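You operate a simulated robot arm through the tools that you are given. There is no shell and no other tool. Be economical: measure what you need, move in short steps, check, and stop when the job is done.

You are at the controls of a simulated robot arm. One attempt, no reset.

## Task
Open the upkeep bench drawer.
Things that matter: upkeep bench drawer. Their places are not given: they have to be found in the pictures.

The check looks at the end state, three seconds after you hand in, the way a careful person would. Anything else that was tipped, shoved, dropped, spilled or broken makes it a failure.

## Robot
A 7-joint arm with a two-finger parallel gripper, fixed in place. Base frame: the origin is at the foot of the arm, x ahead of it, y to its left, z up. Readings come in mm, rad, newtons and seconds.
With the tool pointing down near the work surface it reaches from about 300 to 680 mm from the base axis. Its first joint turns from -1.152 to 1.152 rad. Payload 1.57 kg.
Tool frame: the origin (TCP) lies between the finger pads and is the grasp point; the fingertips stand 30 mm ahead of it; z points along the fingers, y is the line along which they close. The gripper opens to 110 mm. The fingers are 24 mm wide and 12 mm thick; the gripper's body (48 by 112 mm) begins 78 mm behind the TCP.
Orientation is that of the tool frame in the base frame, as [roll, pitch, yaw] about the fixed x, y, z axes, in that order (R = Rz(yaw) Ry(pitch) Rx(roll)). With the fingers straight down and closing along the base's y, the tool's x points along the base's -x, its y along +y and its z along -z.

## Interface
- The arm moves only by the tool step_arm. Its argument "deltas" is a list of rows, each an object of numbers (a shift or turn left out is 0, a gripper value left out holds the last): "hand": the opening, from 0 (shut) to 1 (fully open); "dx", "dy", "dz": the shift along the tool's x, y, z in units of 30 mm (1.0 is 30 mm); "wx", "wy", "wz": the turn, a rotation vector about the tool's x, y, z in units of 4 degrees (1.0 is 4 degrees). In form: [{"hand": .., "dx": .., "dy": .., "dz": .., "wx": .., "wy": .., "wz": ..}, ...]. A call has 1 to 20 rows; each row shifts and turns the commanded pose from where the row before left it, along the tool's axes as they then stand. A call with a number of a shift or a turn outside -1 to 1 is refused whole. Each row takes 0.2 s and may step no farther than 50 mm and 0.15 rad from the row before; otherwise, or with a gripper value out of range, the whole call is refused. Where a pose cannot be reached the arm comes as near as it can. A force on the tool above 40 N (or 10 N above the force at the start of the call, whichever is more), or a blocked arm, ends the call early, and 0.2 s more pass. Each finger travels about 108 mm/s and halts on what it meets, pressing with about 29 N; the grip force reading is that of the motor and also rises with nothing between the fingers. The clock runs only during rows and for 0.2 s after the last one: add rows that do not move to give the fingers time. The reply holds the time, the measured pose of the TCP, the force on the tool along the base axes, the opening and the grip force, in the units named above and with some noise.
- Cameras (640 x 400 px; columns grow to the right, rows downward): "scene" is fixed at [151.1, -384.8, 1401.8]; the picture's right is [0.88, -0.48, 0.00], its down [-0.29, -0.53, -0.80] and it looks along [0.38, 0.70, -0.60] (base axes); focal length 352 px, centre (320, 200). "wrist" rides on the gripper at [-36, 0, -80] in the tool frame; the picture's right is [0.00, -1.00, 0.00], its down [0.97, 0.00, -0.24] and it looks along [0.24, 0.00, 0.97] (tool axes); focal length 218 px, centre (320, 200).
- grab_frame(camera): a new picture of that camera. It takes no simulated time.
- probe_pixels(camera, pixels): for up to 12 pixels [column, row] of the newest picture of that camera ("zoom" is the newest enlarged one), the place [x, y, z] in the base frame of the surface seen there, good to about 2 mm. It takes no simulated time.
- inspect(camera, box): a new picture of the part [left, top, right, bottom] of that camera's present view, enlarged. It takes no simulated time.
- sign_off(): hands the job in; it is judged then, once.

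Work in short steps. Measure before you move; look again where a grasp or a placing could have gone wrong, and mend it. You have 60 turns and 26 pictures in all, those below and enlarged ones among them. Open the gripper and draw the arm clear of the work before you hand the job in, unless the task says otherwise; then end with one line.

The tools are called as a command line: name --argument value ..., lists and objects as JSON in quotes. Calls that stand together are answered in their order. step_arm: Moves the arm, as the interface text tells. Its arguments: {"type":"object","properties":{"deltas":{"type":"array","items":{"type":"object","properties":{"hand":{"type":"number"},"dx":{"type":"number"},"dy":{"type":"number"},"dz":{"type":"number"},"wx":{"type":"number"},"wy":{"type":"number"},"wz":{"type":"number"}}}}},"required":["deltas"]} The other tools are called the same way: grab_frame (camera) takes a picture; probe_pixels (camera, pixels) gives the place of the surface under pixels of a picture; inspect (camera, box) takes an enlarged picture of a part of a camera's view; sign_off () hands the job in.

At the start:

```text
time_s: 0.0
tool_pos: [424.1, 141.0, 937.0]
tool_rot: [-3.14, 0.0, 3.141]
ft_force: [0.1, 0.2, 0.4]
grip_width: 110.2
gripper_force: 0.1
```

scene: 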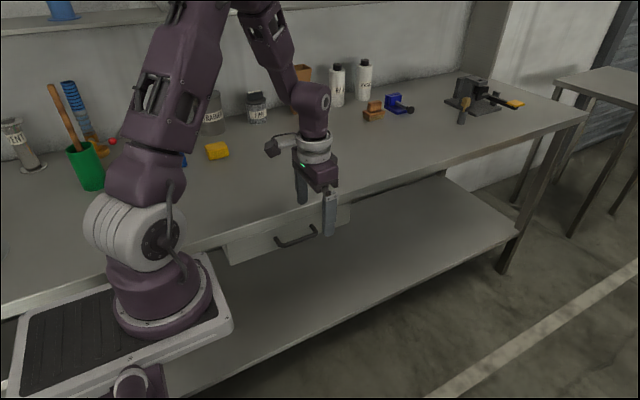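
wrist: 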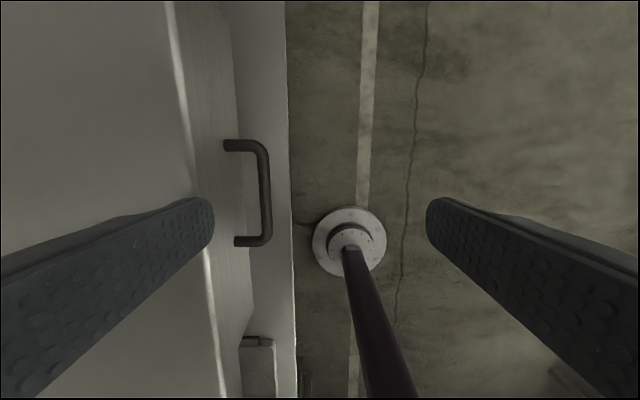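

The drawer front hangs below the bench edge, with its bow handle near scene (297,237) and wrist (265,190). I'll enlarge and measure.

inspect --camera "scene" --box '[200, 170, 380, 282]'

probe_pixels --camera "wrist" --pixels '[[265, 190], [264, 160], [266, 225], [230, 145], [238, 241], [190, 100], [225, 100], [245, 190], [260, 370], [275, 300], [225, 280], [160, 100]]'

```text
3.56 times, centred on (290, 226) of scene
```

zoom: 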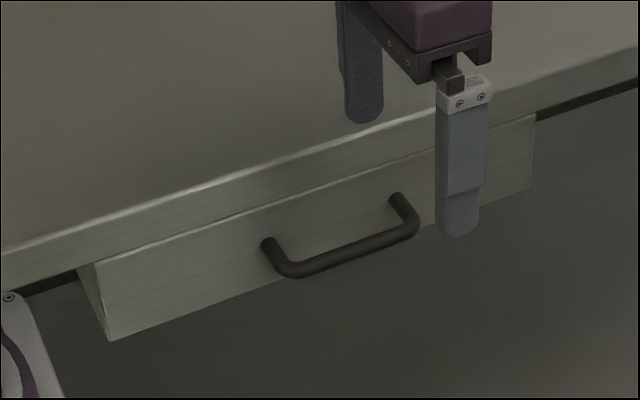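

```text
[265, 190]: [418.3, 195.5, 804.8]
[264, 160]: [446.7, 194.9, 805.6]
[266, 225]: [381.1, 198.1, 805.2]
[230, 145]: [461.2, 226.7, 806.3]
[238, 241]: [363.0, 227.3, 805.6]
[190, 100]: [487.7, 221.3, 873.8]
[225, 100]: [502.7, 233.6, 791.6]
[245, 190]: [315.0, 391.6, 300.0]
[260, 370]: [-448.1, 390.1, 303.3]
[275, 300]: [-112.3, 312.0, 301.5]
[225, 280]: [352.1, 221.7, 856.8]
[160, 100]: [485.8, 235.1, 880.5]
```

The wrist view gives the bar at y≈195, z≈805 and x 363–461. I'll cross-check this against the scene view.

probe_pixels --camera "zoom" --pixels '[[350, 254], [295, 269], [400, 235], [268, 242], [396, 198], [330, 200], [110, 300], [525, 150], [200, 215], [250, 150], [108, 338], [330, 180]]'

```text
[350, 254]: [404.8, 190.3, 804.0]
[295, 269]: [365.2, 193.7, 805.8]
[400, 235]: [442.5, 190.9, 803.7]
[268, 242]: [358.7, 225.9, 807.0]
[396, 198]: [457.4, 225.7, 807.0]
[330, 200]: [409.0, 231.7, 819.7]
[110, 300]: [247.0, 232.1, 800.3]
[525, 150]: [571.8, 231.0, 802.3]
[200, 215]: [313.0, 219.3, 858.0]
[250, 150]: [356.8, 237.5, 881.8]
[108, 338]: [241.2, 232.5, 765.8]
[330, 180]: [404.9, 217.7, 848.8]
```

Bar centre is about (410, 195, 800), the drawer front is at y≈231 and the bench lip reaches y≈218 at z 840–880. I'll narrow the gripper and tilt the fingers about 32° toward +y so they clear the lip.

step_arm --deltas '[{"hand": 0.28, "wx": -1}, {"wx": -1}, {"wx": -1}, {"wx": -1}, {"wx": -1}, {"wx": -1}, {"wx": -1}, {"wx": -1}, {}]'

```text
time_s: 2.0
tool_pos: [422.7, 141.9, 937.5]
tool_rot: [2.581, 0.0, 3.141]
ft_force: [-0.4, 0.2, -0.1]
grip_width: 30.8
gripper_force: 0.0
```

Tilt is 32° and the opening is 31 mm. In tool axes the bar is 144 mm ahead and -28 mm along y. I'll line up and go partway.

step_arm --deltas '[{"dy": -0.47, "dx": 0.21}, {"dy": -0.47, "dx": 0.21}, {"dz": 0.8}, {"dz": 0.8}, {"dz": 0.7}, {}]'

grab_frame --camera "wrist"

inspect --camera "scene" --box '[200, 170, 380, 282]'

```text
time_s: 3.4
tool_pos: [410.0, 155.8, 863.9]
tool_rot: [2.583, 0.0, 3.141]
ft_force: [-0.9, -0.1, -0.2]
grip_width: 30.8
gripper_force: 0.1
```

```text
22 pictures are left
```

wrist: 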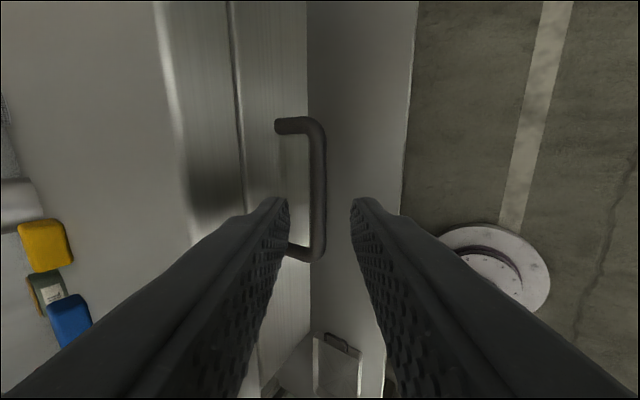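

```text
3.56 times, centred on (290, 226) of scene
```

zoom: 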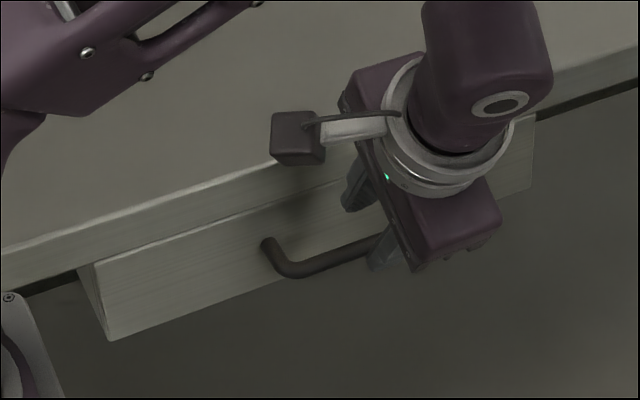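

The bar sits centred between the fingertips (column ~318) and about 75 mm ahead of the TCP. I'll advance 60 mm.

step_arm --deltas '[{"dz": 0.5}, {"dz": 0.5}, {"dz": 0.5}, {"dz": 0.5}, {}]'

grab_frame --camera "wrist"

```text
time_s: 4.6
tool_pos: [410.2, 185.1, 812.0]
tool_rot: [2.583, -0.001, -3.141]
ft_force: [-0.6, -0.1, 0.0]
grip_width: 30.7
gripper_force: 0.0
```

```text
20 pictures are left
```

wrist: 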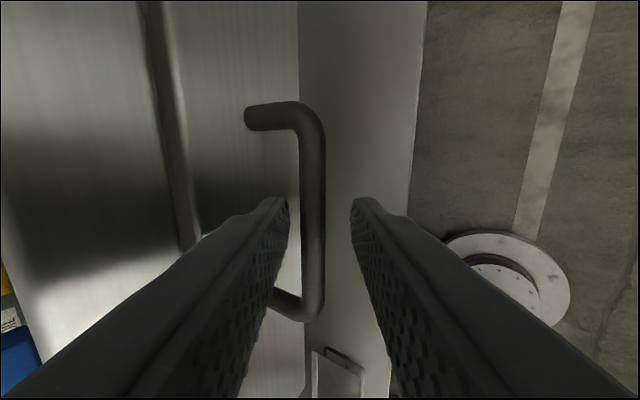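

No contact, and the bar lies between the fingers at column ~313. I'll close on it.

step_arm --deltas '[{"hand": 0.0}, {}, {}]'

```text
time_s: 5.4
tool_pos: [411.7, 185.5, 810.8]
tool_rot: [2.584, 0.002, 3.14]
ft_force: [0.1, 0.5, 12.1]
grip_width: 11.8
gripper_force: 28.8
```

The grip is holding at an 11.8 mm width. I'll pull straight along base -y by about 60 mm first.

step_arm --deltas '[{"dy": -0.283, "dz": -0.177}, {"dy": -0.283, "dz": -0.177}, {"dy": -0.283, "dz": -0.177}, {"dy": -0.283, "dz": -0.177}, {"dy": -0.283, "dz": -0.177}, {"dy": -0.283, "dz": -0.177}, {}]'

grab_frame --camera "scene"

```text
time_s: 7.0
tool_pos: [409.2, 125.4, 812.5]
tool_rot: [2.582, -0.001, 3.14]
ft_force: [-1.5, -1.2, -3.0]
grip_width: 11.4
gripper_force: 29.3
```

```text
19 pictures are left
```

scene: 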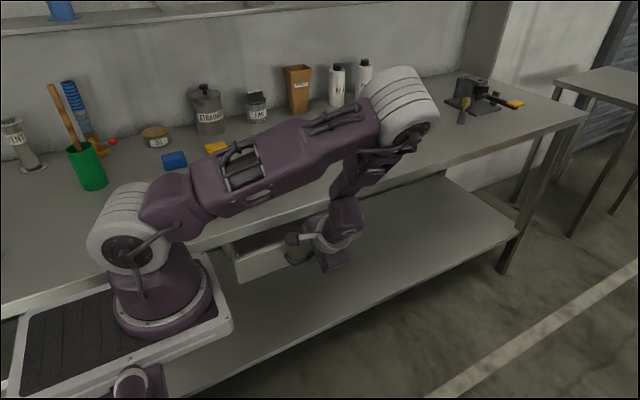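

The drawer is following freely. I'll check the clearance between its left side and the robot's base plate, and measure the front.

inspect --camera "scene" --box '[200, 190, 380, 302]'

probe_pixels --camera "scene" --pixels '[[230, 322], [208, 262], [212, 295], [250, 268], [238, 262], [185, 265], [270, 262]]'

```text
3.56 times, centred on (290, 246) of scene
```

zoom: 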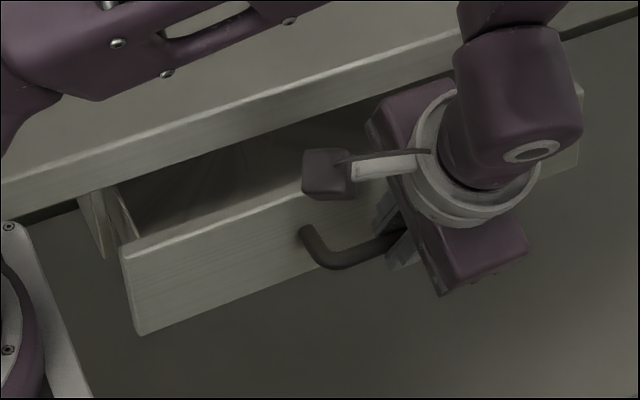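

```text
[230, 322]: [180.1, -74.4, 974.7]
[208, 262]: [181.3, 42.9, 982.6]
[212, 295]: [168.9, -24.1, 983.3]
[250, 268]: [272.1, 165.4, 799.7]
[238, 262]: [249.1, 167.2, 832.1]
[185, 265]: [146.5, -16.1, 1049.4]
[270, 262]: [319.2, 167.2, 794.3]
```

The base plate ends at x≈181 and the drawer starts at x≈241, so it is clear. The front has moved about 60 mm; I'll pull another 90 mm.

step_arm --deltas '[{"dy": -0.283, "dz": -0.177}, {"dy": -0.283, "dz": -0.177}, {"dy": -0.283, "dz": -0.177}, {"dy": -0.283, "dz": -0.177}, {"dy": -0.283, "dz": -0.177}, {"dy": -0.283, "dz": -0.177}, {"dy": -0.283, "dz": -0.177}, {"dy": -0.283, "dz": -0.177}, {"dy": -0.283, "dz": -0.177}, {}]'

grab_frame --camera "scene"

```text
time_s: 9.2
tool_pos: [411.0, 35.8, 811.4]
tool_rot: [2.583, 0.0, 3.141]
ft_force: [-12.2, 0.4, -14.3]
grip_width: 11.8
gripper_force: 29.0
```

```text
17 pictures are left
```

scene: 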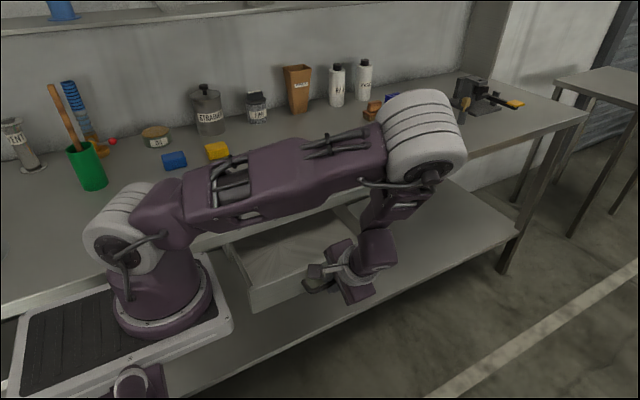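

The drawer is out about 150 mm, with some side load but little pull force. I'll pull on in small steps, watching for the end stop.

step_arm --deltas '[{"dy": -0.283, "dz": -0.177}, {"dy": -0.283, "dz": -0.177}, {"dy": -0.283, "dz": -0.177}, {"dy": -0.283, "dz": -0.177}, {"dy": -0.283, "dz": -0.177}, {}]'

```text
time_s: 10.6
tool_pos: [411.7, -14.1, 812.5]
tool_rot: [2.582, -0.005, -3.14]
ft_force: [-24.6, 0.8, 1.4]
grip_width: 11.8
gripper_force: 29.1
```

The sideways force has risen to -25 N, so I'm checking for contact before going on.

grab_frame --camera "wrist"

inspect --camera "scene" --box '[180, 180, 420, 330]'

```text
16 pictures are left
```

wrist: 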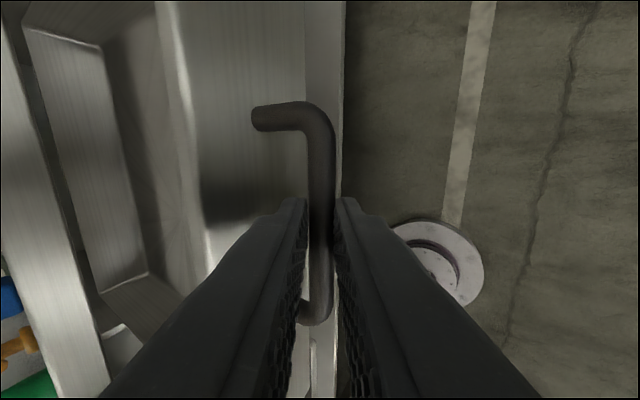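

```text
2.67 times, centred on (300, 255) of scene
```

zoom: 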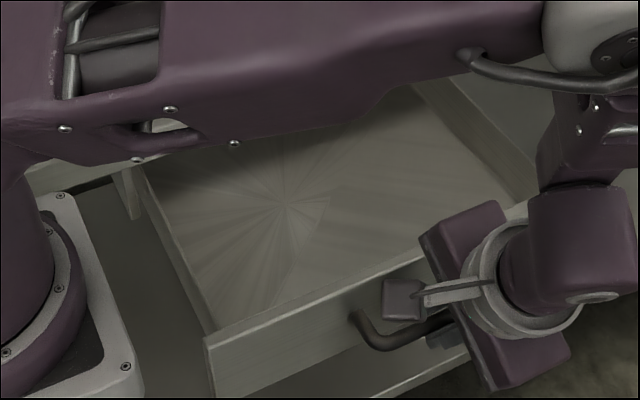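

No collision visible: 200 mm out, and the side load looks like a drifting constraint between grip and slide. I'll release slightly and regrip to shed it.

step_arm --deltas '[{"hand": 0.25}, {}, {}]'

```text
time_s: 11.4
tool_pos: [413.6, -14.2, 811.3]
tool_rot: [2.582, -0.001, 3.142]
ft_force: [0.3, 0.1, 1.3]
grip_width: 27.4
gripper_force: 0.1
```

Force is gone and the drawer stayed put. I'll regrip and pull another 40 mm gently.

step_arm --deltas '[{"hand": 0.0}, {}, {}, {"dy": -0.283, "dz": -0.177}, {"dy": -0.283, "dz": -0.177}, {"dy": -0.283, "dz": -0.177}, {"dy": -0.283, "dz": -0.177}, {}]'

```text
time_s: 12.7
tool_pos: [411.9, -32.0, 812.9]
tool_rot: [2.571, 0.0, -3.133]
ft_force: [1.7, 9.1, -6.8]
grip_width: 11.8
gripper_force: 29.3
stopped in row 6: the force on the tool passed its limit (the readings are from after the stop); the commanded pose is now the measured one
```

The force limit tripped at about 218 mm of travel, which fits the end stop. I'll release and back out along the fingers.

step_arm --deltas '[{"hand": 0.27}, {}, {}, {"dz": -0.5}, {"dz": -0.5}, {"dz": -0.8}, {"dz": -0.9}, {"dz": -0.9}, {"dz": -0.9}, {}]'

grab_frame --camera "scene"

```text
time_s: 14.9
tool_pos: [413.4, -102.9, 926.7]
tool_rot: [2.573, 0.0, -3.134]
ft_force: [-0.4, 0.0, 0.5]
grip_width: 29.4
gripper_force: 0.2
```

```text
14 pictures are left
```

scene: 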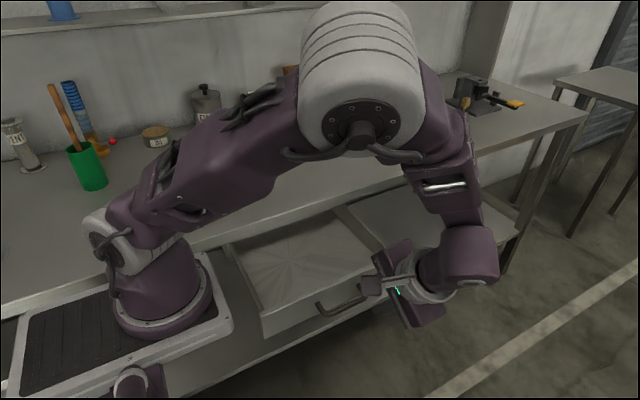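

The drawer stands wide open and the gripper is clear. I'll open the fingers fully, raise the arm a little and measure the front.

step_arm --deltas '[{"hand": 1.0, "dz": -0.8}, {"dz": -0.8}, {}, {}]'

probe_pixels --camera "scene" --pixels '[[290, 318], [272, 328]]'

grab_frame --camera "scene"

```text
time_s: 15.9
tool_pos: [413.2, -131.9, 965.1]
tool_rot: [2.575, 0.0, -3.135]
ft_force: [-0.1, 0.8, 0.3]
grip_width: 109.7
gripper_force: 0.0
```

```text
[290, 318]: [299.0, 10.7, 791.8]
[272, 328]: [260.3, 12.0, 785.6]
```

```text
13 pictures are left
```

scene: 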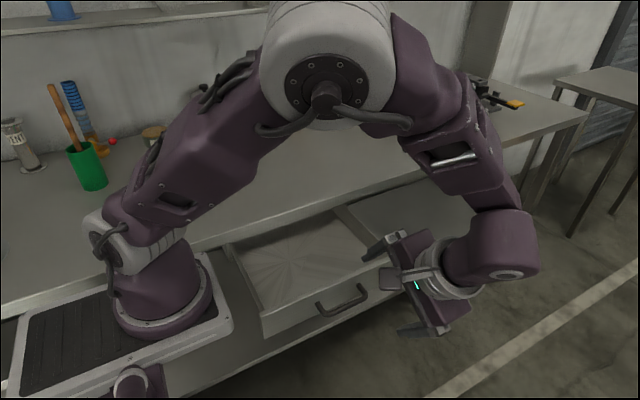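

The drawer front is now at y≈11, against 231 at the start, so it is about 220 mm open. The arm is clear and the gripper is open, so I'm handing in.

sign_off

```text
The job is handed in.
```

The upkeep bench drawer is open by about 220 mm, apparently to its end stop; the arm is clear, the gripper is open, and I saw nothing else disturbed, though the arm hid part of the bench top in the last picture.
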